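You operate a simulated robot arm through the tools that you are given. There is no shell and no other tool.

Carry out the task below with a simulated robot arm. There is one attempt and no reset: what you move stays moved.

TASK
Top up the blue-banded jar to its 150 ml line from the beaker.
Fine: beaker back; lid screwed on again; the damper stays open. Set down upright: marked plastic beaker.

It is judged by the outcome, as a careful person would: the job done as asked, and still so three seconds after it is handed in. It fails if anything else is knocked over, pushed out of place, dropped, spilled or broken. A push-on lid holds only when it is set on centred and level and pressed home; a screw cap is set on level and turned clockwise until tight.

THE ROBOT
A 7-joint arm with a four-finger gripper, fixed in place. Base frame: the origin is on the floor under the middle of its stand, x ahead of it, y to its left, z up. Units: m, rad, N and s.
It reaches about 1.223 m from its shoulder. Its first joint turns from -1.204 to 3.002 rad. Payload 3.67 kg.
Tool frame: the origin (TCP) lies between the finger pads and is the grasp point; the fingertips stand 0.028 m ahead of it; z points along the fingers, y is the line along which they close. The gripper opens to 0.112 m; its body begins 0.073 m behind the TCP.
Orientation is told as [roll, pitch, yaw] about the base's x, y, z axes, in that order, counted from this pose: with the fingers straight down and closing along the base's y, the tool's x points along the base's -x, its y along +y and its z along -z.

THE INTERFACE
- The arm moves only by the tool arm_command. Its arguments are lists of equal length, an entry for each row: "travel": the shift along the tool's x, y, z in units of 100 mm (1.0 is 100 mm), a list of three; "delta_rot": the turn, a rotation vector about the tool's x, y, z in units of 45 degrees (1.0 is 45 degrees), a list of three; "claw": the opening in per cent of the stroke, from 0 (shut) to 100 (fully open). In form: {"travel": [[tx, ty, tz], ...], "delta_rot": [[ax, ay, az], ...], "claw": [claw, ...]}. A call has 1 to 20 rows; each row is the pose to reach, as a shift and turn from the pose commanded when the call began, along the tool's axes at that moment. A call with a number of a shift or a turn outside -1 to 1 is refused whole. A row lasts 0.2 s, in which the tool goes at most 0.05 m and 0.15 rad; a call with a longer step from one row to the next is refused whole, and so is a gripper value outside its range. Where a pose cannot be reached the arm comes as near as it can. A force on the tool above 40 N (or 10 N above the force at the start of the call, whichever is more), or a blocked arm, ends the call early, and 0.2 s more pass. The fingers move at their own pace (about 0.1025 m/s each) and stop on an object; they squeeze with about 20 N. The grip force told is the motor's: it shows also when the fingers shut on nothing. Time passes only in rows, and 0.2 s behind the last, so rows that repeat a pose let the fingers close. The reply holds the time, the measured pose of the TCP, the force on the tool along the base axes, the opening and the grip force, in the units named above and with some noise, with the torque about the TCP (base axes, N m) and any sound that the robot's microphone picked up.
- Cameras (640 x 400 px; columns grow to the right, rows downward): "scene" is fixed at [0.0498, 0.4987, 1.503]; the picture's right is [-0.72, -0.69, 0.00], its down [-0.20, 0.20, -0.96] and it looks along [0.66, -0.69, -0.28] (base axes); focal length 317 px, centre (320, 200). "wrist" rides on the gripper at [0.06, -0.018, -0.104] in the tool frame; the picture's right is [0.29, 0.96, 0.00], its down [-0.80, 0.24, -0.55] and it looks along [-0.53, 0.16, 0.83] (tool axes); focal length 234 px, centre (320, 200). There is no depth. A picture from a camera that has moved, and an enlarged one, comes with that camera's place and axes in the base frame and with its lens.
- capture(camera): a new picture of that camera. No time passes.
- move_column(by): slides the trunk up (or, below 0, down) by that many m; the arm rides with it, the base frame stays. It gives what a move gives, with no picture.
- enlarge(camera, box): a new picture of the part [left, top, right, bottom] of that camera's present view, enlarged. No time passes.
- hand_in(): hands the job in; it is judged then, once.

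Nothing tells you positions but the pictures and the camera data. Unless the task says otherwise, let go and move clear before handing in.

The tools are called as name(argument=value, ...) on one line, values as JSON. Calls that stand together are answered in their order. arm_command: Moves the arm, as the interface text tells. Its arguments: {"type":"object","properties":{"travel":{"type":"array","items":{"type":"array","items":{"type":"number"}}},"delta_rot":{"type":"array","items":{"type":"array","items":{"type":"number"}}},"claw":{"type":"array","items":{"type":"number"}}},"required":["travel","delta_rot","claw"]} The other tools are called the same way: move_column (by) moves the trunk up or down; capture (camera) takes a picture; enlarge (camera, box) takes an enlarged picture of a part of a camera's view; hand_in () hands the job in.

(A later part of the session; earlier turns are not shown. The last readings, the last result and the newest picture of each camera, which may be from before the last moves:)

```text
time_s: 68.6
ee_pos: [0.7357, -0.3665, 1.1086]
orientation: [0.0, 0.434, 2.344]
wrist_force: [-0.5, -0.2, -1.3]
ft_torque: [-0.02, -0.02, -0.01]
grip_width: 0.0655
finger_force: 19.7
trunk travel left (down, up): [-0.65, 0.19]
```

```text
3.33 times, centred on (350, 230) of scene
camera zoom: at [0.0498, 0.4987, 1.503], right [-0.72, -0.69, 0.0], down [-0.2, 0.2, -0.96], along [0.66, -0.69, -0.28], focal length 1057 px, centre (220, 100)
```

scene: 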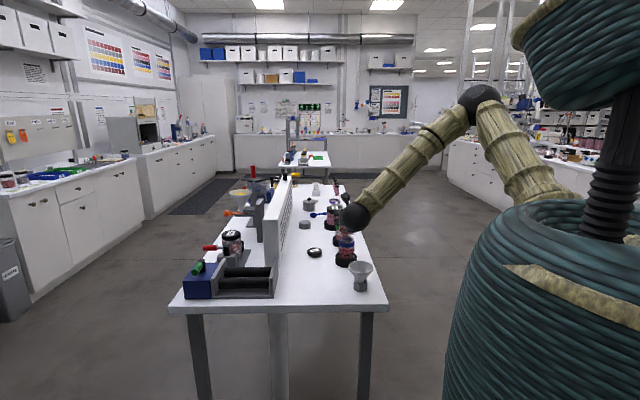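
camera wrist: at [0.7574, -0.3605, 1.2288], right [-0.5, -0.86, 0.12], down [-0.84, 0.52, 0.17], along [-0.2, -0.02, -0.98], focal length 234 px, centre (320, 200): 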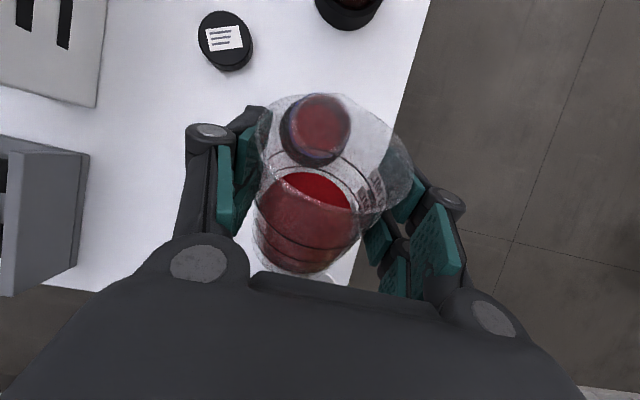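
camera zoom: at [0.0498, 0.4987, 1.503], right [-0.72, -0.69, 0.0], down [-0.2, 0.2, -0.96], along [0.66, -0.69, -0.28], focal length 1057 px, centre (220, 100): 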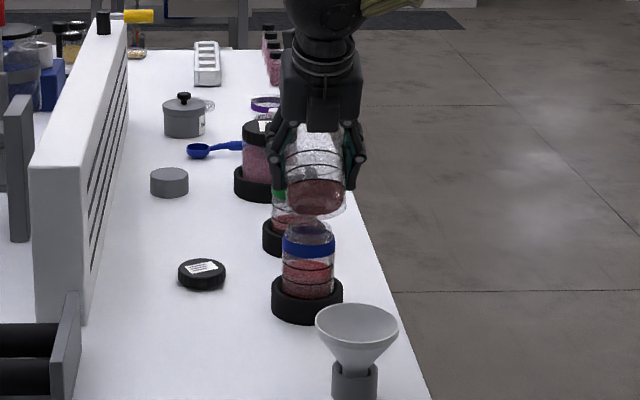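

At 45° nothing has flowed and the material still looks packed against the base. The scene camera can see both beaker and jar, so I'll zoom before tilting more.

enlarge(camera="scene", box=[325, 195, 375, 270])

enlarge(camera="wrist", box=[230, 80, 430, 280])

```text
5.33 times, centred on (350, 232) of scene
camera zoom: at [0.0498, 0.4987, 1.503], right [-0.72, -0.69, 0.0], down [-0.2, 0.2, -0.96], along [0.66, -0.69, -0.28], focal length 1690 px, centre (160, 27)
```

zoom: 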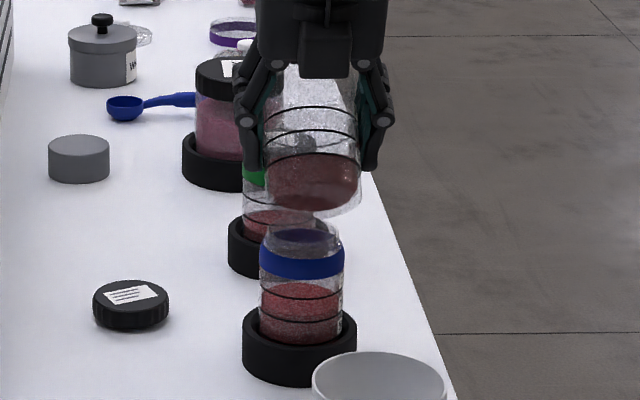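

```text
2.00 times, centred on (330, 180) of wrist
camera zoom: at [0.7574, -0.3605, 1.2288], right [-0.5, -0.86, 0.12], down [-0.84, 0.52, 0.17], along [-0.2, -0.02, -0.98], focal length 468 px, centre (300, 240)
```

zoom: 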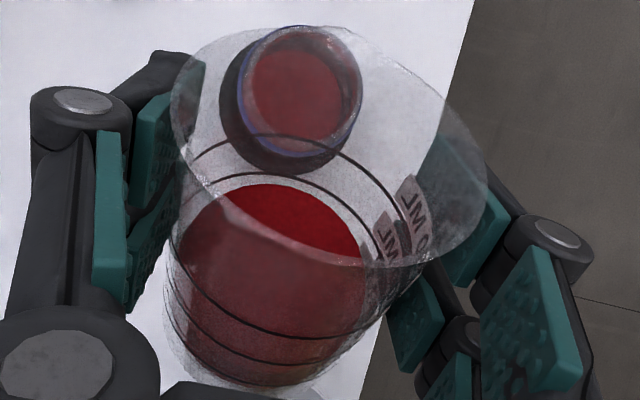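

The wrist camera sees the jar mouth right under the spout, and my computed positions agree within 2 mm. I'll lower so the spout is a few centimetres above the mouth, still at 45°.

arm_command(travel=[[-0.1, 0, 0.22], [-0.2, 0, 0.44], [-0.241, 0, 0.53], [-0.241, 0, 0.53]], delta_rot=[[0, 0, 0], [0, 0, 0], [0, 0, 0], [0, 0, 0]], claw=[40, 40, 40, 40])

enlarge(camera="wrist", box=[230, 60, 430, 280])

enlarge(camera="scene", box=[325, 195, 375, 270])

```text
time_s: 69.6
ee_pos: [0.7365, -0.3671, 1.0512]
orientation: [-0.001, 0.435, 2.343]
wrist_force: [0.0, -0.8, -1.0]
ft_torque: [0.01, 0.02, 0.01]
grip_width: 0.0656
finger_force: 19.5
trunk travel left (down, up): [-0.65, 0.19]
```

```text
1.82 times, centred on (330, 170) of wrist
camera zoom: at [0.7577, -0.3619, 1.1704], right [-0.5, -0.86, 0.12], down [-0.84, 0.52, 0.16], along [-0.2, -0.02, -0.98], focal length 426 px, centre (302, 254)
```

zoom: 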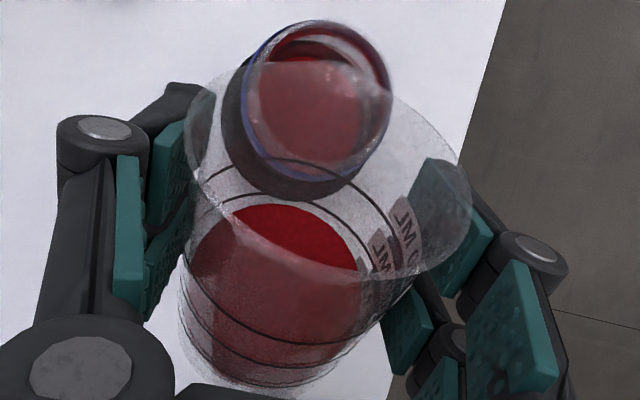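

```text
5.33 times, centred on (350, 232) of scene
camera zoom: at [0.0498, 0.4987, 1.503], right [-0.72, -0.69, 0.0], down [-0.2, 0.2, -0.96], along [0.66, -0.69, -0.28], focal length 1690 px, centre (160, 27)
```

zoom: 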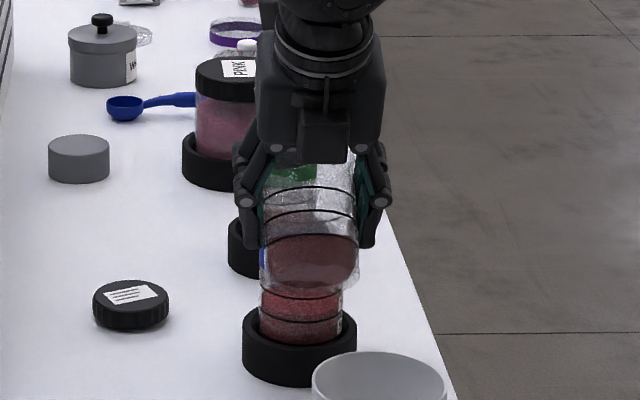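

The spout sits over the middle of the mouth, about 4 cm up. I'll tilt to 60° with the spout held in place.

arm_command(travel=[[0, 0, 0], [0, 0, 0], [0, 0, 0]], delta_rot=[[0, -0.17, 0], [0, -0.333, 0], [0, -0.333, 0]], claw=[40, 40, 40])

enlarge(camera="wrist", box=[230, 60, 430, 280])

enlarge(camera="scene", box=[325, 195, 375, 270])

```text
time_s: 70.4
ee_pos: [0.7381, -0.367, 1.0513]
orientation: [-0.002, 0.176, 2.344]
wrist_force: [-0.3, 0.4, -0.7]
ft_torque: [-0.02, 0.03, -0.03]
grip_width: 0.0655
finger_force: 20.1
trunk travel left (down, up): [-0.65, 0.19]
```

```text
1.82 times, centred on (330, 170) of wrist
camera zoom: at [0.7796, -0.3829, 1.1649], right [-0.49, -0.87, 0.05], down [-0.79, 0.46, 0.41], along [-0.38, 0.16, -0.91], focal length 426 px, centre (302, 254)
```

zoom: 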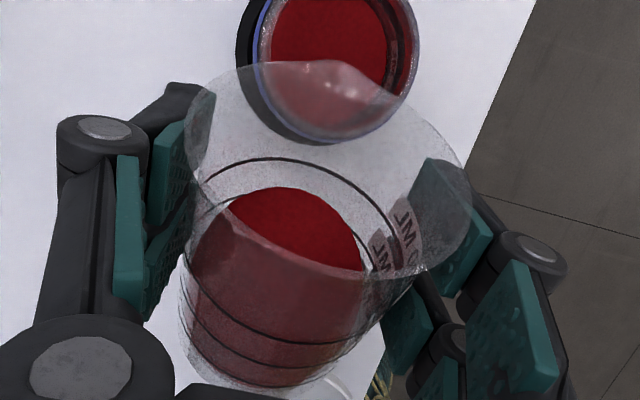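

```text
5.33 times, centred on (350, 232) of scene
camera zoom: at [0.0498, 0.4987, 1.503], right [-0.72, -0.69, 0.0], down [-0.2, 0.2, -0.96], along [0.66, -0.69, -0.28], focal length 1690 px, centre (160, 27)
```

zoom: 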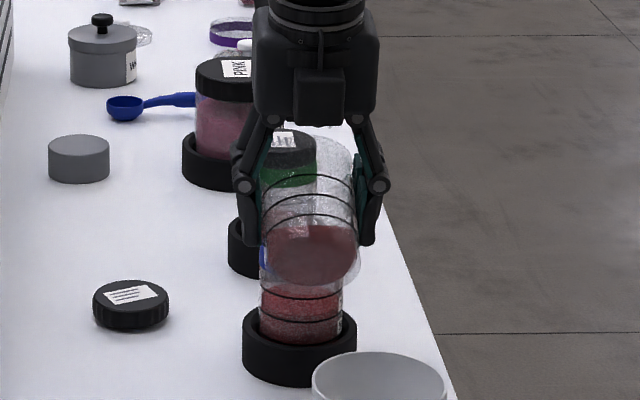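

Nothing flows yet at 60°. The spout tip looks a few millimetres left of the mouth's centre, so I'll zoom in to measure it.

enlarge(camera="wrist", box=[280, 50, 390, 140])

```text
4.44 times, centred on (335, 95) of wrist
camera zoom: at [0.7796, -0.3829, 1.1649], right [-0.49, -0.87, 0.05], down [-0.79, 0.46, 0.41], along [-0.38, 0.16, -0.91], focal length 1041 px, centre (253, 667)
```

zoom: 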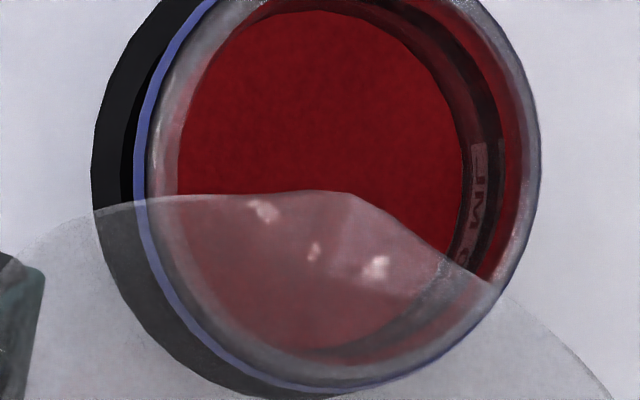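

The spout tip is within 3 mm of the jar axis, over the powder surface. I'll shift 2 mm right and tilt on to 65°, then 70°.

arm_command(travel=[[0.02, 0.02, 0], [0.02, 0.02, 0]], delta_rot=[[0, -0.111, 0], [0, -0.111, 0]], claw=[40, 40])

enlarge(camera="wrist", box=[230, 30, 430, 280])

arm_command(travel=[[0.02, 0, 0], [0.02, 0, 0]], delta_rot=[[0, -0.111, 0], [0, -0.111, 0]], claw=[40, 40])

enlarge(camera="wrist", box=[230, 30, 430, 280])

enlarge(camera="scene", box=[325, 195, 375, 270])

```text
time_s: 71.0
ee_pos: [0.7391, -0.3701, 1.0516]
orientation: [0.0, 0.088, 2.344]
wrist_force: [-0.6, 0.6, 0.0]
ft_torque: [-0.02, 0.01, -0.03]
grip_width: 0.0654
finger_force: 20.0
trunk travel left (down, up): [-0.65, 0.19]
```

```text
1.60 times, centred on (330, 155) of wrist
camera zoom: at [0.787, -0.3931, 1.1615], right [-0.48, -0.87, 0.03], down [-0.76, 0.44, 0.48], along [-0.43, 0.21, -0.88], focal length 375 px, centre (304, 272)
```

zoom: 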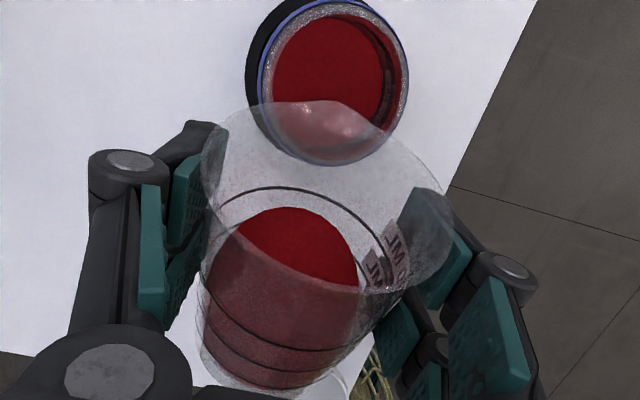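

```text
time_s: 71.6
ee_pos: [0.7404, -0.372, 1.0529]
orientation: [-0.001, 0.001, 2.343]
wrist_force: [0.8, 0.4, -1.8]
ft_torque: [0.01, -0.03, -0.01]
grip_width: 0.0653
finger_force: 20.1
trunk travel left (down, up): [-0.65, 0.19]
```

```text
1.60 times, centred on (330, 155) of wrist
camera zoom: at [0.7944, -0.401, 1.1571], right [-0.48, -0.87, 0.0], down [-0.73, 0.4, 0.55], along [-0.48, 0.27, -0.83], focal length 375 px, centre (304, 272)
```

zoom: 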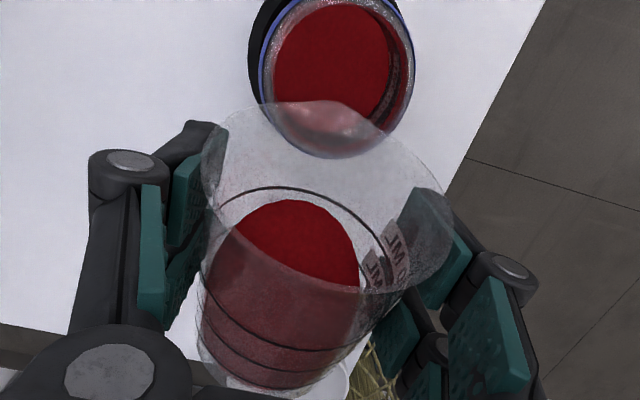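

```text
5.33 times, centred on (350, 232) of scene
camera zoom: at [0.0498, 0.4987, 1.503], right [-0.72, -0.69, 0.0], down [-0.2, 0.2, -0.96], along [0.66, -0.69, -0.28], focal length 1690 px, centre (160, 27)
```

zoom: 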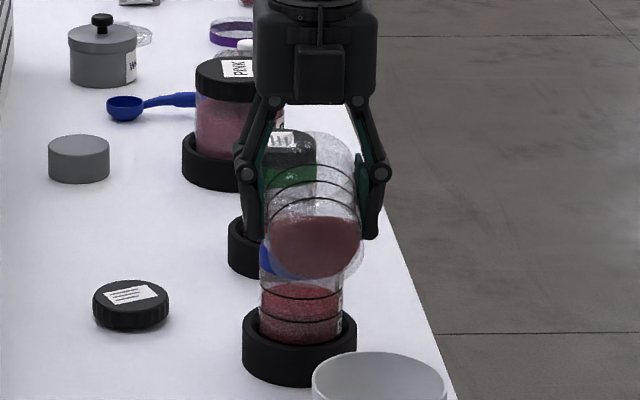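

At 70° the jar level hasn't changed. I'll continue in 4° steps, watching for the first flow.

arm_command(travel=[[0.02, 0, -0.01], [0.02, 0, -0.01]], delta_rot=[[0, -0.089, 0], [0, -0.089, 0]], claw=[40, 40])

enlarge(camera="wrist", box=[230, 30, 430, 280])

enlarge(camera="scene", box=[325, 205, 375, 270])

```text
time_s: 72.2
ee_pos: [0.7408, -0.3731, 1.0556]
orientation: [0.0, -0.071, 2.344]
wrist_force: [-0.4, 0.4, -0.6]
ft_torque: [-0.05, -0.04, 0.02]
grip_width: 0.0652
finger_force: 20.4
trunk travel left (down, up): [-0.65, 0.19]
```

```text
1.60 times, centred on (330, 155) of wrist
camera zoom: at [0.8008, -0.4074, 1.1539], right [-0.48, -0.87, -0.02], down [-0.7, 0.37, 0.61], along [-0.52, 0.31, -0.79], focal length 375 px, centre (304, 272)
```

zoom: 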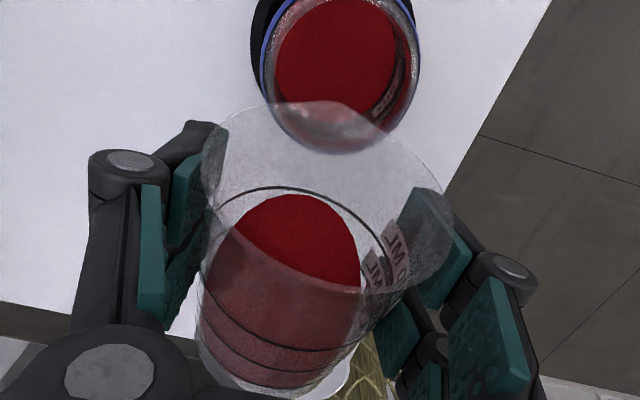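

```text
6.15 times, centred on (350, 238) of scene
camera zoom: at [0.0498, 0.4987, 1.503], right [-0.72, -0.69, 0.0], down [-0.2, 0.2, -0.96], along [0.66, -0.69, -0.28], focal length 1951 px, centre (135, -31)
```

zoom: 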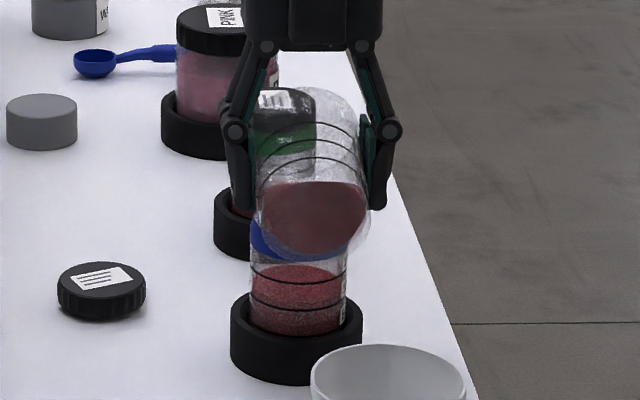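

The powder surface inside is starting to slump, but nothing is over the lip yet. I'll keep tilting in 5° steps.

arm_command(travel=[[0.03, 0, -0.025], [0.03, 0, -0.025]], delta_rot=[[0, -0.111, 0], [0, -0.111, 0]], claw=[40, 40])

enlarge(camera="wrist", box=[230, 30, 430, 280])

enlarge(camera="scene", box=[325, 205, 375, 270])

```text
time_s: 72.8
ee_pos: [0.7427, -0.3741, 1.0566]
orientation: [0.001, -0.157, 2.345]
wrist_force: [0.1, 0.6, -0.7]
ft_torque: [-0.03, -0.06, -0.02]
grip_width: 0.0654
finger_force: 20.4
trunk travel left (down, up): [-0.65, 0.19]
```

```text
1.60 times, centred on (330, 155) of wrist
camera zoom: at [0.8088, -0.4158, 1.1492], right [-0.49, -0.87, -0.05], down [-0.66, 0.33, 0.67], along [-0.57, 0.36, -0.74], focal length 375 px, centre (304, 272)
```

zoom: 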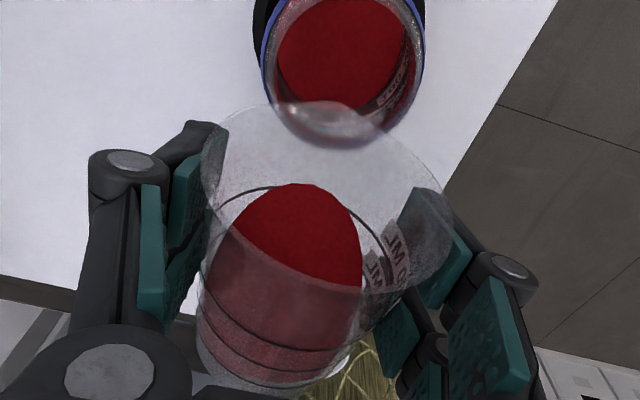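

```text
6.15 times, centred on (350, 238) of scene
camera zoom: at [0.0498, 0.4987, 1.503], right [-0.72, -0.69, 0.0], down [-0.2, 0.2, -0.96], along [0.66, -0.69, -0.28], focal length 1951 px, centre (135, -31)
```

zoom: 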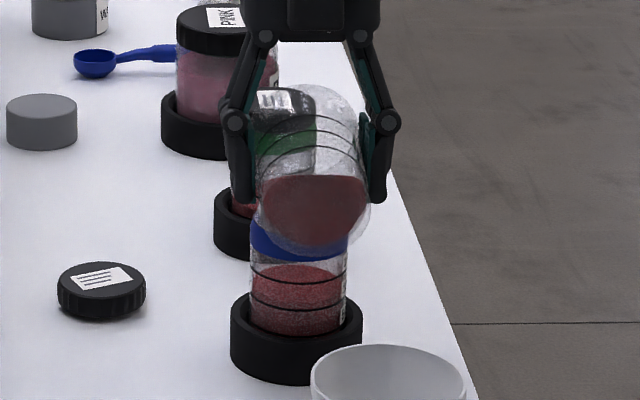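

The surface in the beaker is sliding toward the lip, about as powder with a repose angle near 40° would. I'll tilt on to 90° with the spout kept in place.

arm_command(travel=[[0.03, 0, -0.025], [0.063, 0, -0.05], [0.063, 0, -0.05]], delta_rot=[[0, -0.122, 0], [0, -0.244, 0], [0, -0.244, 0]], claw=[40, 40, 40])

enlarge(camera="wrist", box=[230, 30, 430, 280])

enlarge(camera="scene", box=[325, 205, 375, 270])

```text
time_s: 73.6
ee_pos: [0.7475, -0.38, 1.0595]
orientation: [0.001, -0.348, 2.343]
wrist_force: [-1.1, 0.2, -1.2]
ft_torque: [-0.06, -0.01, -0.01]
grip_width: 0.0656
finger_force: 19.9
trunk travel left (down, up): [-0.65, 0.19]
```

```text
1.60 times, centred on (330, 155) of wrist
camera zoom: at [0.8253, -0.4324, 1.1369], right [-0.5, -0.86, -0.1], down [-0.56, 0.23, 0.79], along [-0.66, 0.45, -0.6], focal length 375 px, centre (304, 272)
```

zoom: 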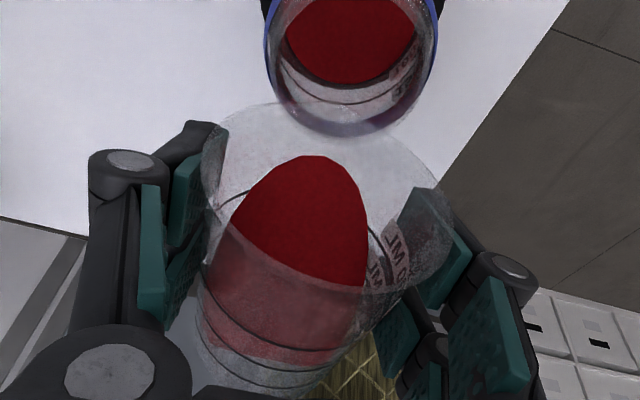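

```text
6.15 times, centred on (350, 238) of scene
camera zoom: at [0.0498, 0.4987, 1.503], right [-0.72, -0.69, 0.0], down [-0.2, 0.2, -0.96], along [0.66, -0.69, -0.28], focal length 1951 px, centre (135, -31)
```

zoom: 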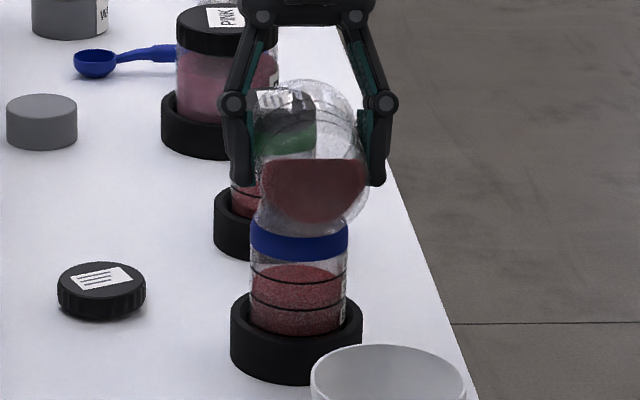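

At 90° the powder surface is close to the lip but still held. I'll go on in smaller steps.

arm_command(travel=[[0.032, 0, -0.043], [0.032, 0, -0.043]], delta_rot=[[0, -0.156, 0], [0, -0.156, 0]], claw=[40, 40])

enlarge(camera="wrist", box=[230, 20, 430, 240])

enlarge(camera="scene", box=[325, 205, 375, 270])

```text
time_s: 74.2
ee_pos: [0.7512, -0.3819, 1.0637]
orientation: [-0.002, -0.472, 2.344]
wrist_force: [-0.5, 0.4, -0.4]
ft_torque: [-0.03, -0.03, -0.01]
grip_width: 0.0655
finger_force: 20.1
trunk travel left (down, up): [-0.65, 0.19]
```

```text
1.82 times, centred on (330, 130) of wrist
camera zoom: at [0.8349, -0.4417, 1.1287], right [-0.51, -0.85, -0.13], down [-0.49, 0.16, 0.86], along [-0.71, 0.5, -0.5], focal length 426 px, centre (302, 327)
```

zoom: 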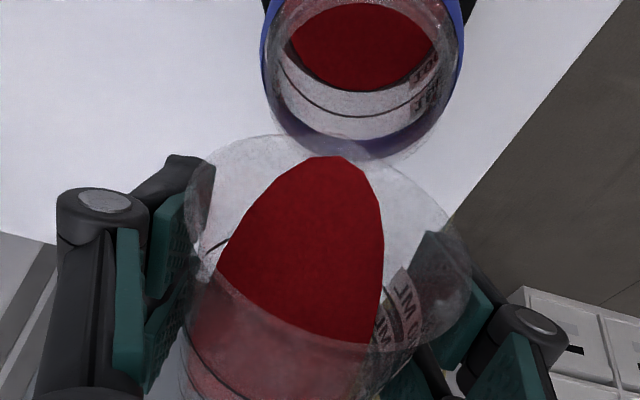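

```text
6.15 times, centred on (350, 238) of scene
camera zoom: at [0.0498, 0.4987, 1.503], right [-0.72, -0.69, 0.0], down [-0.2, 0.2, -0.96], along [0.66, -0.69, -0.28], focal length 1951 px, centre (135, -31)
```

zoom: 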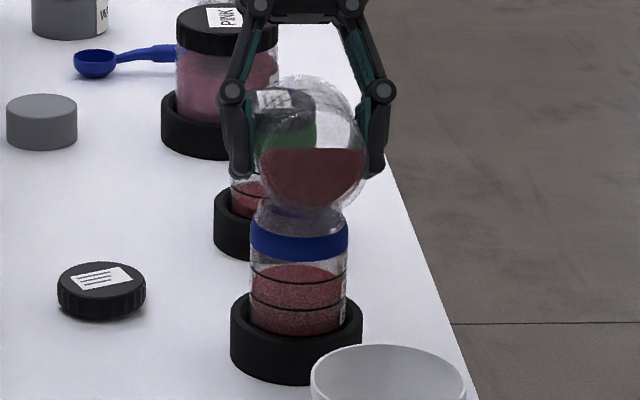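

The powder is just short of the lip at 97°. Before it starts flowing I'll verify that the spout tip is over the mouth.

enlarge(camera="wrist", box=[285, 30, 395, 130])

```text
4.00 times, centred on (340, 80) of wrist
camera zoom: at [0.8349, -0.4417, 1.1287], right [-0.51, -0.85, -0.13], down [-0.49, 0.16, 0.86], along [-0.71, 0.5, -0.5], focal length 937 px, centre (240, 680)
```

zoom: 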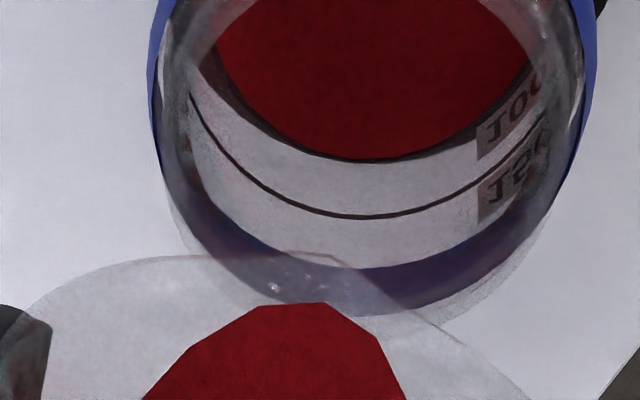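

The spout tip is within 2 mm of the jar axis. This view also shows the 150 line inside the jar, with the powder edge well below it. I'll tilt 3° more.

arm_command(travel=[[0.015, 0, -0.02]], delta_rot=[[0, -0.067, 0]], claw=[40])

enlarge(camera="wrist", box=[285, 20, 395, 130])

enlarge(camera="scene", box=[335, 215, 365, 265])

```text
time_s: 74.6
ee_pos: [0.7533, -0.3844, 1.0642]
orientation: [-0.001, -0.525, 2.344]
wrist_force: [-0.2, -0.3, -0.6]
ft_torque: [0.0, -0.03, -0.02]
grip_width: 0.0656
finger_force: 19.9
trunk travel left (down, up): [-0.65, 0.19]
```

```text
3.64 times, centred on (340, 75) of wrist
camera zoom: at [0.8395, -0.4465, 1.1235], right [-0.51, -0.85, -0.15], down [-0.46, 0.13, 0.88], along [-0.73, 0.52, -0.45], focal length 852 px, centre (247, 654)
```

zoom: 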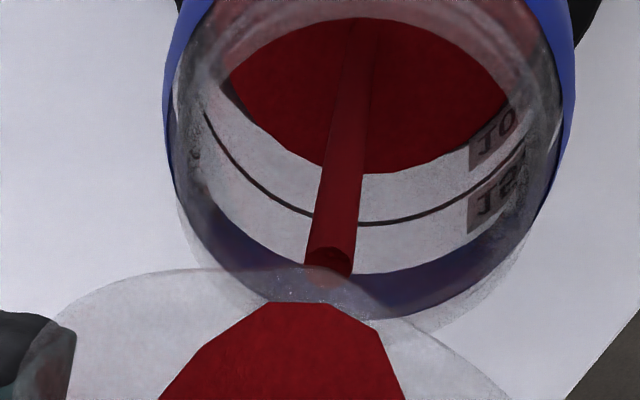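

```text
8.00 times, centred on (350, 240) of scene
camera zoom: at [0.0498, 0.4987, 1.503], right [-0.72, -0.69, 0.0], down [-0.2, 0.2, -0.96], along [0.66, -0.69, -0.28], focal length 2536 px, centre (80, -120)
```

zoom: 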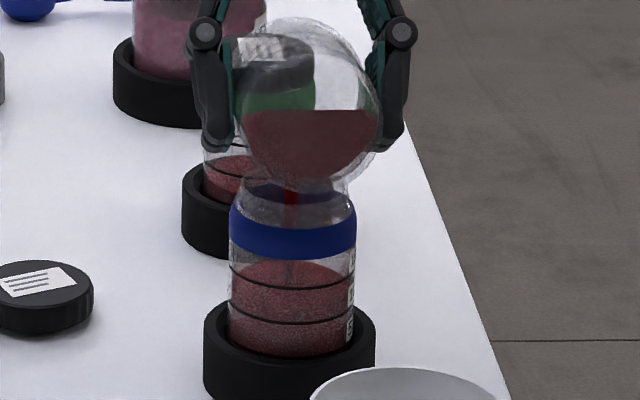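

The powder stream now runs from the spout straight into the jar. I'll hold this angle for a moment and see how fast the level rises.

arm_command(travel=[[0, 0, 0]], delta_rot=[[0, 0, 0]], claw=[40])

enlarge(camera="wrist", box=[285, 0, 395, 130])

enlarge(camera="scene", box=[335, 230, 365, 265])

```text
time_s: 75.0
ee_pos: [0.7534, -0.3858, 1.0632]
orientation: [0.0, -0.523, 2.344]
wrist_force: [0.0, -0.9, -0.9]
ft_torque: [-0.01, 0.0, 0.01]
grip_width: 0.0654
finger_force: 20.2
trunk travel left (down, up): [-0.65, 0.19]
```

```text
3.08 times, centred on (340, 65) of wrist
camera zoom: at [0.8394, -0.4463, 1.1235], right [-0.51, -0.85, -0.14], down [-0.46, 0.13, 0.88], along [-0.73, 0.52, -0.46], focal length 720 px, centre (258, 615)
```

zoom: 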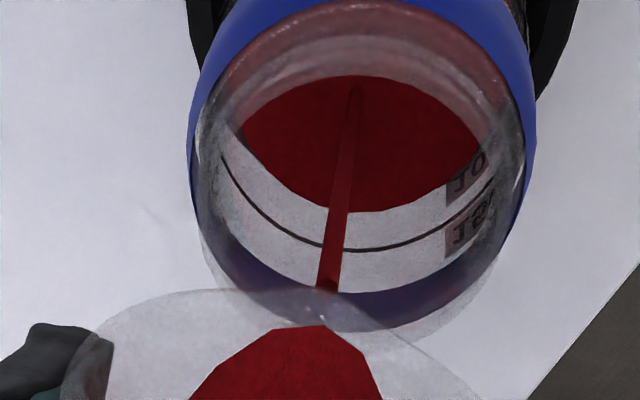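

```text
11.43 times, centred on (350, 248) of scene
camera zoom: at [0.0498, 0.4987, 1.503], right [-0.72, -0.69, 0.0], down [-0.2, 0.2, -0.96], along [0.66, -0.69, -0.28], focal length 3623 px, centre (-23, -343)
```

zoom: 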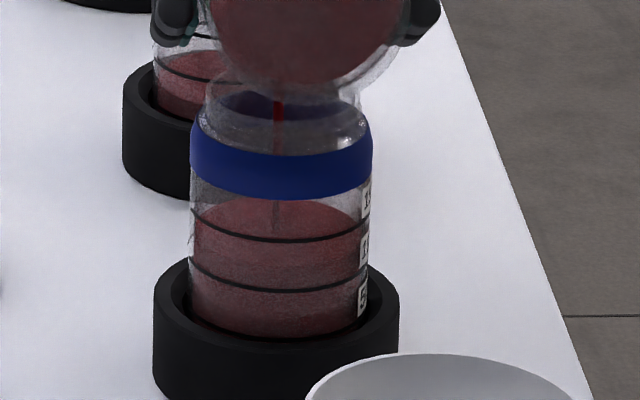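

The flow tapers off at a fixed angle, so it is easy to control, and the level is only slightly above 100. I'll tilt 2° more and wait.

arm_command(travel=[[0.01, 0, -0.015], [0.01, 0, -0.015]], delta_rot=[[0, -0.045, 0], [0, -0.045, 0]], claw=[40, 40])

enlarge(camera="wrist", box=[285, 0, 395, 130])

enlarge(camera="scene", box=[335, 230, 365, 265])

```text
time_s: 75.6
ee_pos: [0.7545, -0.3853, 1.0646]
orientation: [0.0, -0.557, 2.344]
wrist_force: [-0.4, -0.6, -1.0]
ft_torque: [-0.05, -0.04, -0.03]
grip_width: 0.0654
finger_force: 20.2
trunk travel left (down, up): [-0.65, 0.19]
```

```text
3.08 times, centred on (340, 65) of wrist
camera zoom: at [0.8405, -0.4487, 1.1208], right [-0.52, -0.84, -0.15], down [-0.44, 0.11, 0.89], along [-0.74, 0.53, -0.42], focal length 720 px, centre (258, 615)
```

zoom: 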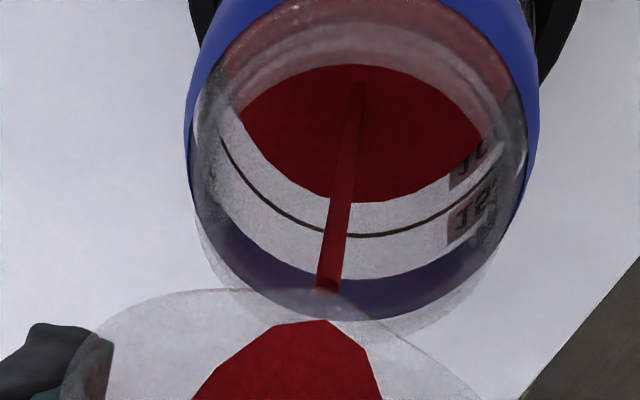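

```text
11.43 times, centred on (350, 248) of scene
camera zoom: at [0.0498, 0.4987, 1.503], right [-0.72, -0.69, 0.0], down [-0.2, 0.2, -0.96], along [0.66, -0.69, -0.28], focal length 3623 px, centre (-23, -343)
```

zoom: 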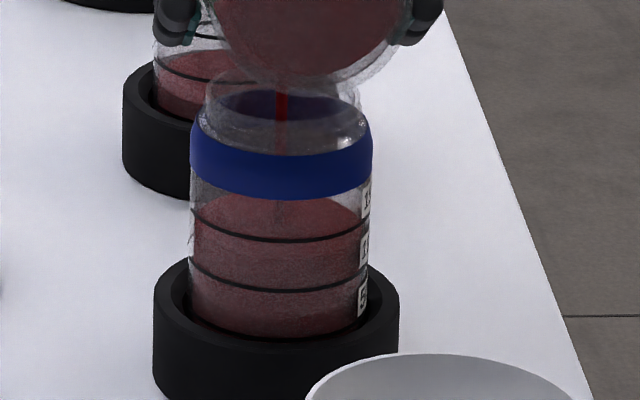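

Slow, steady rise. I'll go 3° further.

arm_command(travel=[[0.015, 0, -0.02], [0.015, 0, -0.02], [0.015, 0, -0.02]], delta_rot=[[0, -0.067, 0], [0, -0.067, 0], [0, -0.067, 0]], claw=[40, 40, 40])

enlarge(camera="wrist", box=[285, 0, 395, 130])

enlarge(camera="scene", box=[335, 230, 365, 265])

```text
time_s: 76.4
ee_pos: [0.7552, -0.3881, 1.0656]
orientation: [-0.001, -0.613, 2.343]
wrist_force: [-0.1, 1.0, -1.6]
ft_torque: [0.0, -0.01, 0.0]
grip_width: 0.0656
finger_force: 19.8
trunk travel left (down, up): [-0.65, 0.19]
```

```text
3.08 times, centred on (340, 65) of wrist
camera zoom: at [0.8448, -0.4526, 1.1148], right [-0.52, -0.84, -0.17], down [-0.41, 0.07, 0.91], along [-0.75, 0.54, -0.38], focal length 720 px, centre (258, 615)
```

zoom: 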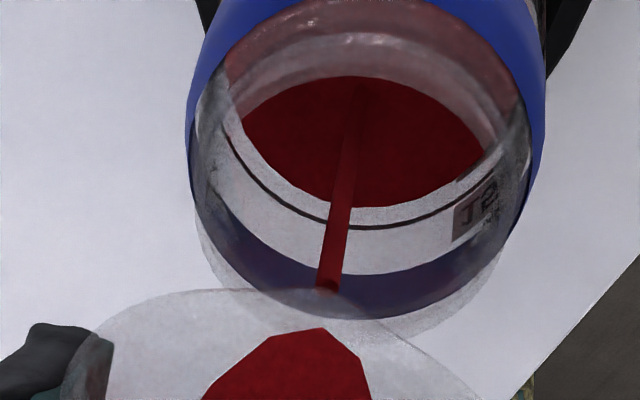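

```text
11.43 times, centred on (350, 248) of scene
camera zoom: at [0.0498, 0.4987, 1.503], right [-0.72, -0.69, 0.0], down [-0.2, 0.2, -0.96], along [0.66, -0.69, -0.28], focal length 3623 px, centre (-23, -343)
```

zoom: 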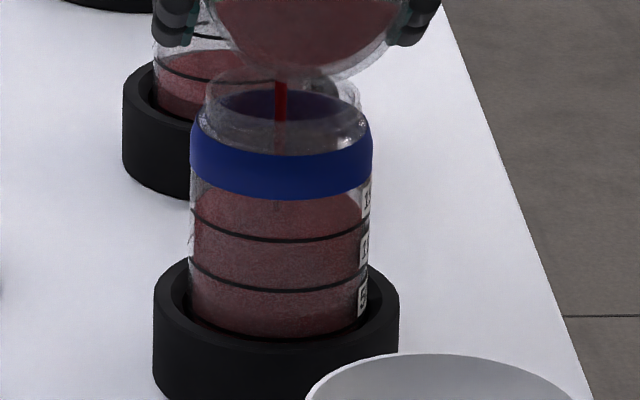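

The gap to the 150 line has roughly halved. I'll hold here for two rows and let it settle.

arm_command(travel=[[0, 0, 0], [0, 0, 0]], delta_rot=[[0, 0, 0], [0, 0, 0]], claw=[40, 40])

enlarge(camera="wrist", box=[285, 0, 395, 130])

enlarge(camera="scene", box=[335, 230, 365, 265])

```text
time_s: 77.0
ee_pos: [0.7563, -0.3883, 1.0636]
orientation: [0.001, -0.613, 2.344]
wrist_force: [-0.6, -0.4, -0.8]
ft_torque: [-0.02, 0.02, -0.02]
grip_width: 0.0654
finger_force: 19.7
trunk travel left (down, up): [-0.65, 0.19]
```

```text
3.08 times, centred on (340, 65) of wrist
camera zoom: at [0.8445, -0.4525, 1.115], right [-0.52, -0.84, -0.17], down [-0.41, 0.07, 0.91], along [-0.75, 0.54, -0.38], focal length 720 px, centre (258, 615)
```

zoom: 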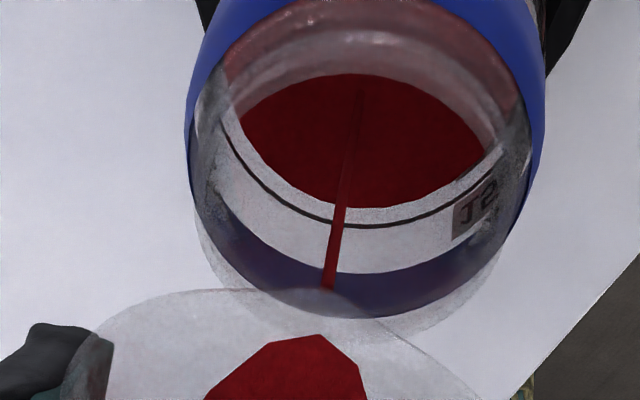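

```text
11.43 times, centred on (350, 248) of scene
camera zoom: at [0.0498, 0.4987, 1.503], right [-0.72, -0.69, 0.0], down [-0.2, 0.2, -0.96], along [0.66, -0.69, -0.28], focal length 3623 px, centre (-23, -343)
```

zoom: 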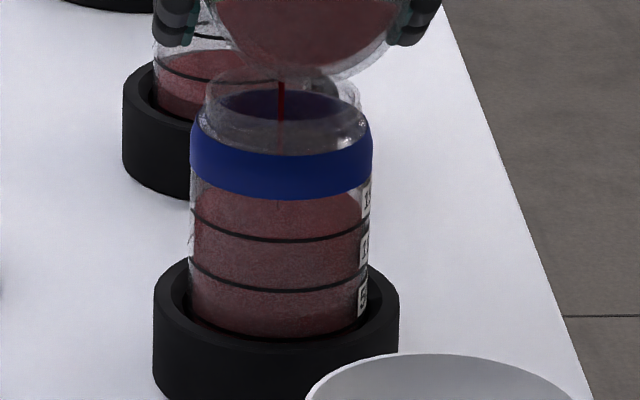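

The level is now near 133 ml by the geometry of this view. I'll add 2° and wait for the flow to taper.

arm_command(travel=[[0.01, 0, -0.013], [0.01, 0, -0.013], [0.01, 0, -0.013], [0.01, 0, -0.013]], delta_rot=[[0, -0.045, 0], [0, -0.045, 0], [0, -0.045, 0], [0, -0.045, 0]], claw=[40, 40, 40, 40])

enlarge(camera="wrist", box=[285, 0, 395, 130])

enlarge(camera="scene", box=[335, 230, 365, 265])

```text
time_s: 78.0
ee_pos: [0.7575, -0.3891, 1.0653]
orientation: [-0.001, -0.648, 2.343]
wrist_force: [-0.7, 0.4, 0.4]
ft_torque: [0.01, -0.04, -0.03]
grip_width: 0.0654
finger_force: 20.1
trunk travel left (down, up): [-0.65, 0.19]
```

```text
3.08 times, centred on (340, 65) of wrist
camera zoom: at [0.8468, -0.4546, 1.1116], right [-0.53, -0.83, -0.17], down [-0.38, 0.05, 0.92], along [-0.76, 0.55, -0.34], focal length 720 px, centre (258, 615)
```

zoom: 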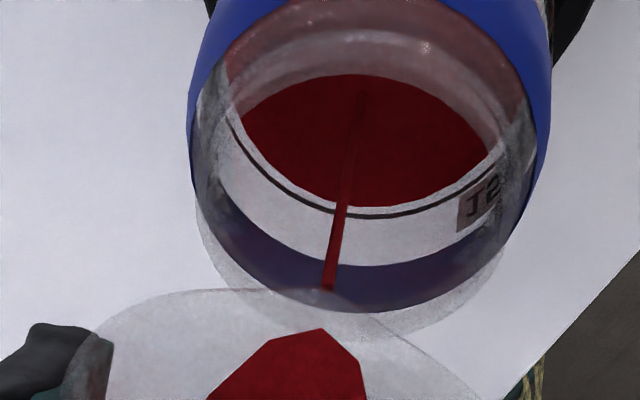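

```text
11.43 times, centred on (350, 248) of scene
camera zoom: at [0.0498, 0.4987, 1.503], right [-0.72, -0.69, 0.0], down [-0.2, 0.2, -0.96], along [0.66, -0.69, -0.28], focal length 3623 px, centre (-23, -343)
```

zoom: 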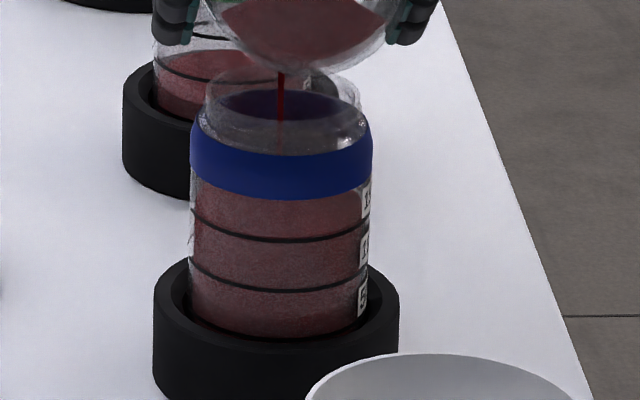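

The gap is down to about 10 px, which is around 141 ml. I'll hold two rows for the thin stream to finish.

arm_command(travel=[[0, 0, 0], [0, 0, 0]], delta_rot=[[0, 0, 0], [0, 0, 0]], claw=[40, 40])

enlarge(camera="wrist", box=[285, 20, 395, 110])

```text
time_s: 78.6
ee_pos: [0.7561, -0.3887, 1.065]
orientation: [0.0, -0.648, 2.344]
wrist_force: [0.0, -0.1, 0.1]
ft_torque: [-0.01, -0.03, 0.02]
grip_width: 0.0655
finger_force: 19.8
trunk travel left (down, up): [-0.65, 0.19]
```

```text
4.44 times, centred on (340, 65) of wrist
camera zoom: at [0.8469, -0.4546, 1.1116], right [-0.53, -0.83, -0.17], down [-0.38, 0.05, 0.92], along [-0.76, 0.55, -0.34], focal length 1041 px, centre (231, 800)
```

zoom: 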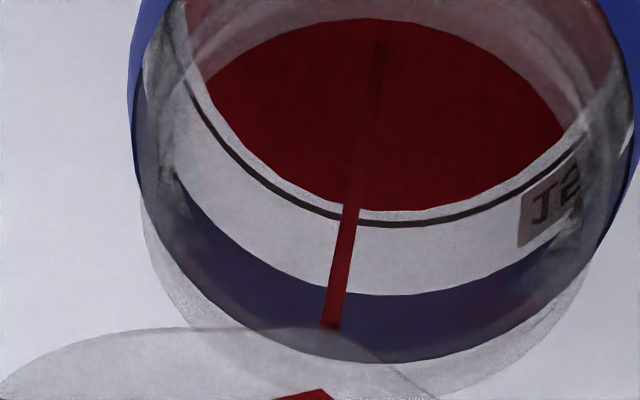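

About 143–144 ml now, still trickling. I'll hold a little longer.

arm_command(travel=[[0, 0, 0], [0, 0, 0], [0, 0, 0]], delta_rot=[[0, 0, 0], [0, 0, 0], [0, 0, 0]], claw=[40, 40, 40])

enlarge(camera="wrist", box=[285, 20, 395, 110])

```text
time_s: 79.4
ee_pos: [0.7565, -0.3887, 1.064]
orientation: [0.0, -0.646, 2.344]
wrist_force: [0.7, -0.4, -0.1]
ft_torque: [-0.01, 0.0, 0.02]
grip_width: 0.0654
finger_force: 19.8
trunk travel left (down, up): [-0.65, 0.19]
```

```text
4.44 times, centred on (340, 65) of wrist
camera zoom: at [0.8469, -0.4547, 1.1116], right [-0.53, -0.83, -0.17], down [-0.38, 0.05, 0.92], along [-0.76, 0.55, -0.34], focal length 1041 px, centre (231, 800)
```

zoom: 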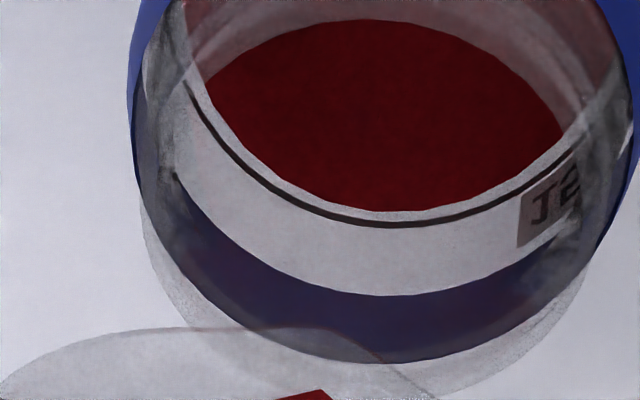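

The flow has stopped. The small gap to the line may partly be parallax between the glass and the powder, so I'll check from the scene camera.

enlarge(camera="scene", box=[339, 240, 357, 258])

enlarge(camera="wrist", box=[320, 50, 370, 90])

```text
16.00 times, centred on (348, 249) of scene
camera zoom: at [0.0498, 0.4987, 1.503], right [-0.72, -0.69, 0.0], down [-0.2, 0.2, -0.96], along [0.66, -0.69, -0.28], focal length 5072 px, centre (-128, -584)
```

zoom: 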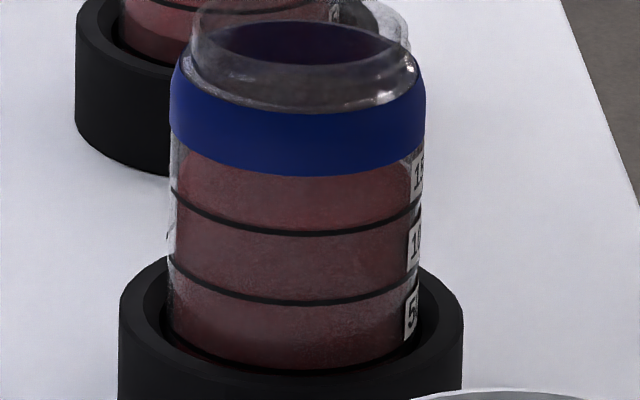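

```text
10.00 times, centred on (345, 70) of wrist
camera zoom: at [0.8469, -0.4547, 1.1116], right [-0.53, -0.83, -0.17], down [-0.38, 0.05, 0.92], along [-0.76, 0.55, -0.34], focal length 2342 px, centre (70, 1500)
```

zoom: 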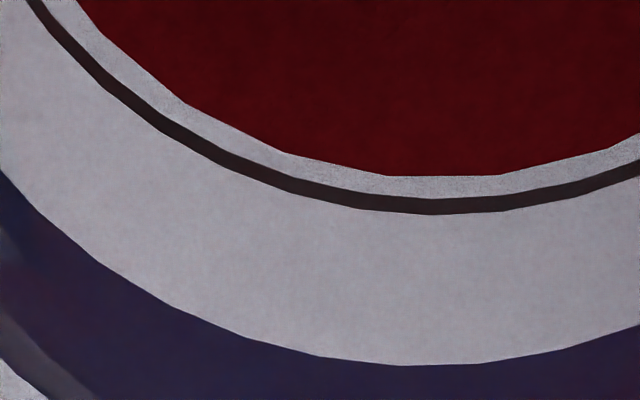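

The view from above has a steep angle, so the wall thickness matters. I'll zoom on the jar's side edge to compare the radius of the line with that of the powder.

enlarge(camera="scene", box=[342, 245, 350, 253])

enlarge(camera="wrist", box=[305, 20, 345, 60])

enlarge(camera="wrist", box=[365, 20, 405, 60])

```text
16.00 times, centred on (346, 249) of scene
camera zoom: at [0.0498, 0.4987, 1.503], right [-0.72, -0.69, 0.0], down [-0.2, 0.2, -0.96], along [0.66, -0.69, -0.28], focal length 5072 px, centre (-96, -584)
```

zoom: 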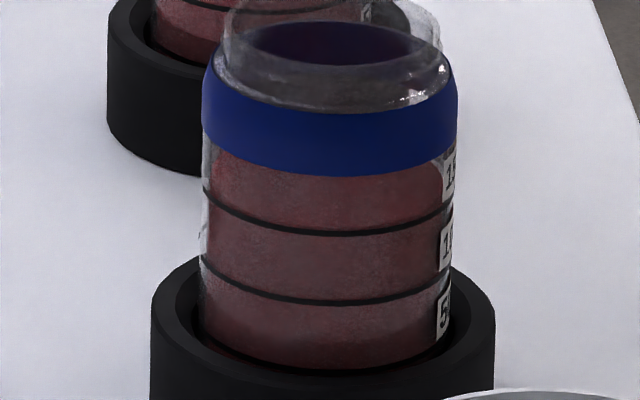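

```text
10.00 times, centred on (325, 40) of wrist
camera zoom: at [0.8469, -0.4547, 1.1116], right [-0.53, -0.83, -0.17], down [-0.38, 0.05, 0.92], along [-0.76, 0.55, -0.34], focal length 2342 px, centre (270, 1800)
```

zoom: 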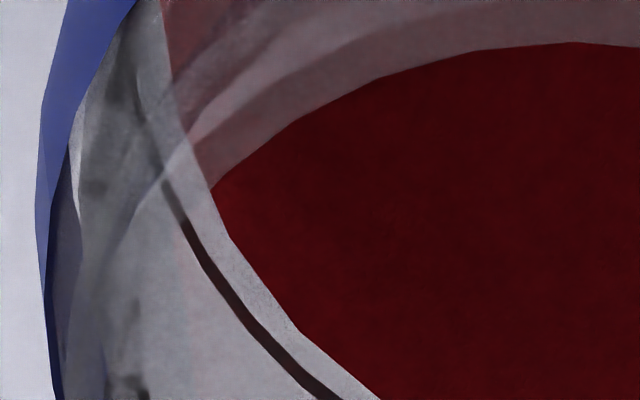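

```text
10.00 times, centred on (385, 40) of wrist
camera zoom: at [0.8469, -0.4547, 1.1116], right [-0.53, -0.83, -0.17], down [-0.38, 0.05, 0.92], along [-0.76, 0.55, -0.34], focal length 2342 px, centre (-330, 1800)
```

zoom: 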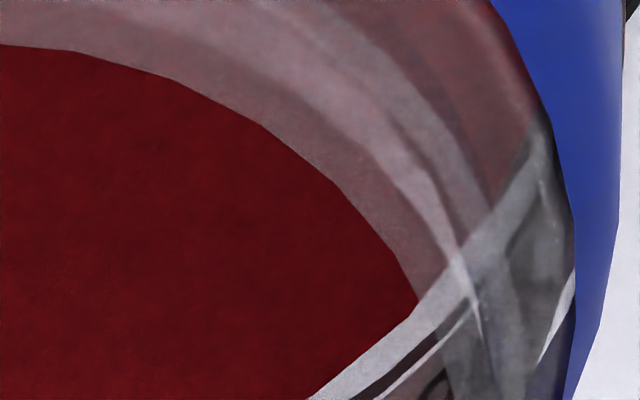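

Correcting for the ~2 mm radius difference, the level is about 148–149 ml. A very small extra tilt (0.4°) should bring it right onto the line.

arm_command(travel=[[0, 0, 0], [0, 0, 0], [0, 0, 0], [0, 0, 0]], delta_rot=[[0, -0.01, 0], [0, -0.01, 0], [0, -0.01, 0], [0, -0.01, 0]], claw=[40, 40, 40, 40])

enlarge(camera="wrist", box=[320, 50, 370, 90])

enlarge(camera="wrist", box=[285, 0, 395, 130])

```text
time_s: 80.4
ee_pos: [0.7565, -0.3888, 1.0643]
orientation: [0.002, -0.655, 2.344]
wrist_force: [0.2, 0.5, -1.1]
ft_torque: [-0.03, 0.01, 0.01]
grip_width: 0.0655
finger_force: 20.4
trunk travel left (down, up): [-0.65, 0.19]
```

```text
10.00 times, centred on (345, 70) of wrist
camera zoom: at [0.8476, -0.455, 1.1105], right [-0.53, -0.83, -0.18], down [-0.38, 0.04, 0.92], along [-0.76, 0.55, -0.34], focal length 2342 px, centre (70, 1500)
```

zoom: 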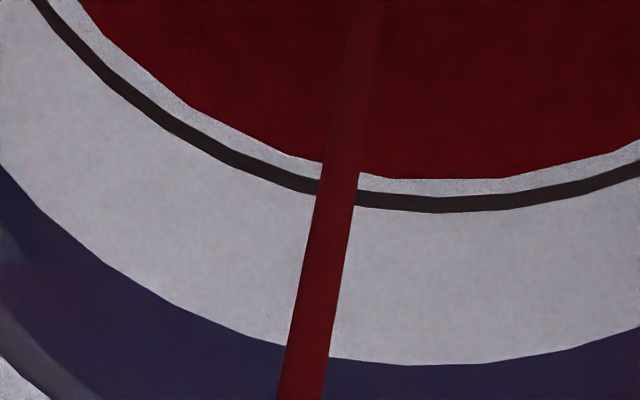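

```text
3.08 times, centred on (340, 65) of wrist
camera zoom: at [0.8476, -0.455, 1.1105], right [-0.53, -0.83, -0.18], down [-0.38, 0.04, 0.92], along [-0.76, 0.55, -0.34], focal length 720 px, centre (258, 615)
```

zoom: 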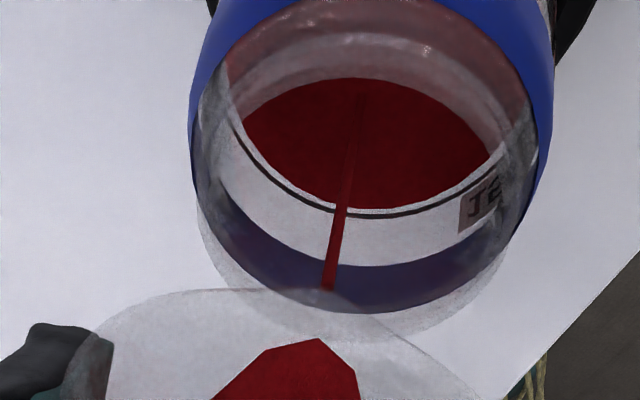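

The level is essentially on the line now, with just a trickle left. I'll tip the beaker back to stop the flow, keeping the spout above the mouth.

arm_command(travel=[[-0.03, 0, 0.02], [-0.07, 0, 0.05], [-0.11, 0, 0.085], [-0.15, 0, 0.115], [-0.193, 0, 0.148], [-0.193, 0, 0.148]], delta_rot=[[0, 0.17, 0], [0, 0.34, 0], [0, 0.51, 0], [0, 0.68, 0], [0, 0.833, 0], [0, 0.833, 0]], claw=[40, 40, 40, 40, 40, 40])

capture(camera="wrist")

enlarge(camera="scene", box=[325, 195, 375, 270])

```text
time_s: 81.8
ee_pos: [0.7411, -0.3713, 1.0651]
orientation: [0.001, -0.001, 2.346]
wrist_force: [0.3, 0.4, -0.8]
ft_torque: [-0.01, 0.03, 0.0]
grip_width: 0.0657
finger_force: 20.0
trunk travel left (down, up): [-0.65, 0.19]
```

```text
taken
camera wrist: at [0.7955, -0.401, 1.1691], right [-0.48, -0.87, 0.0], down [-0.73, 0.4, 0.55], along [-0.48, 0.27, -0.83], focal length 234 px, centre (320, 200)
```

wrist: 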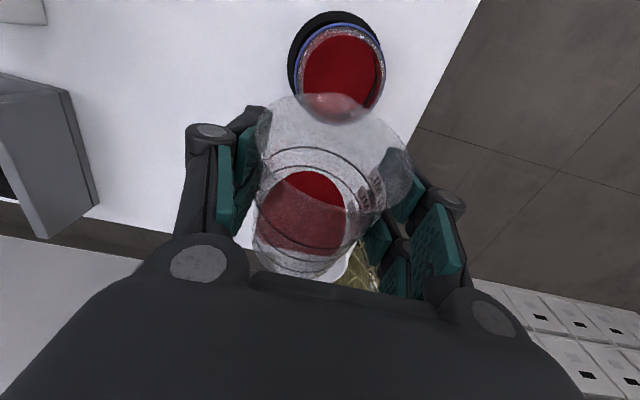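

```text
5.33 times, centred on (350, 232) of scene
camera zoom: at [0.0498, 0.4987, 1.503], right [-0.72, -0.69, 0.0], down [-0.2, 0.2, -0.96], along [0.66, -0.69, -0.28], focal length 1690 px, centre (160, 27)
```

zoom: 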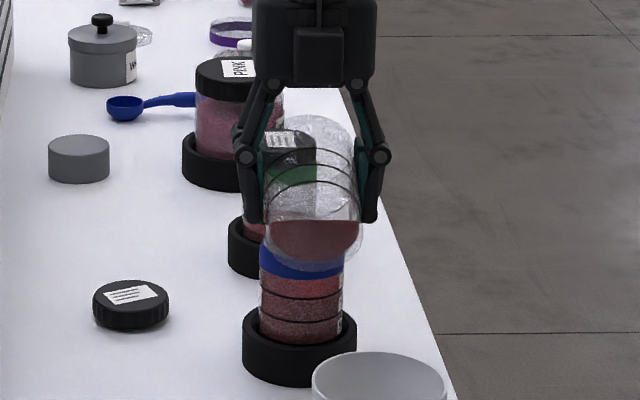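

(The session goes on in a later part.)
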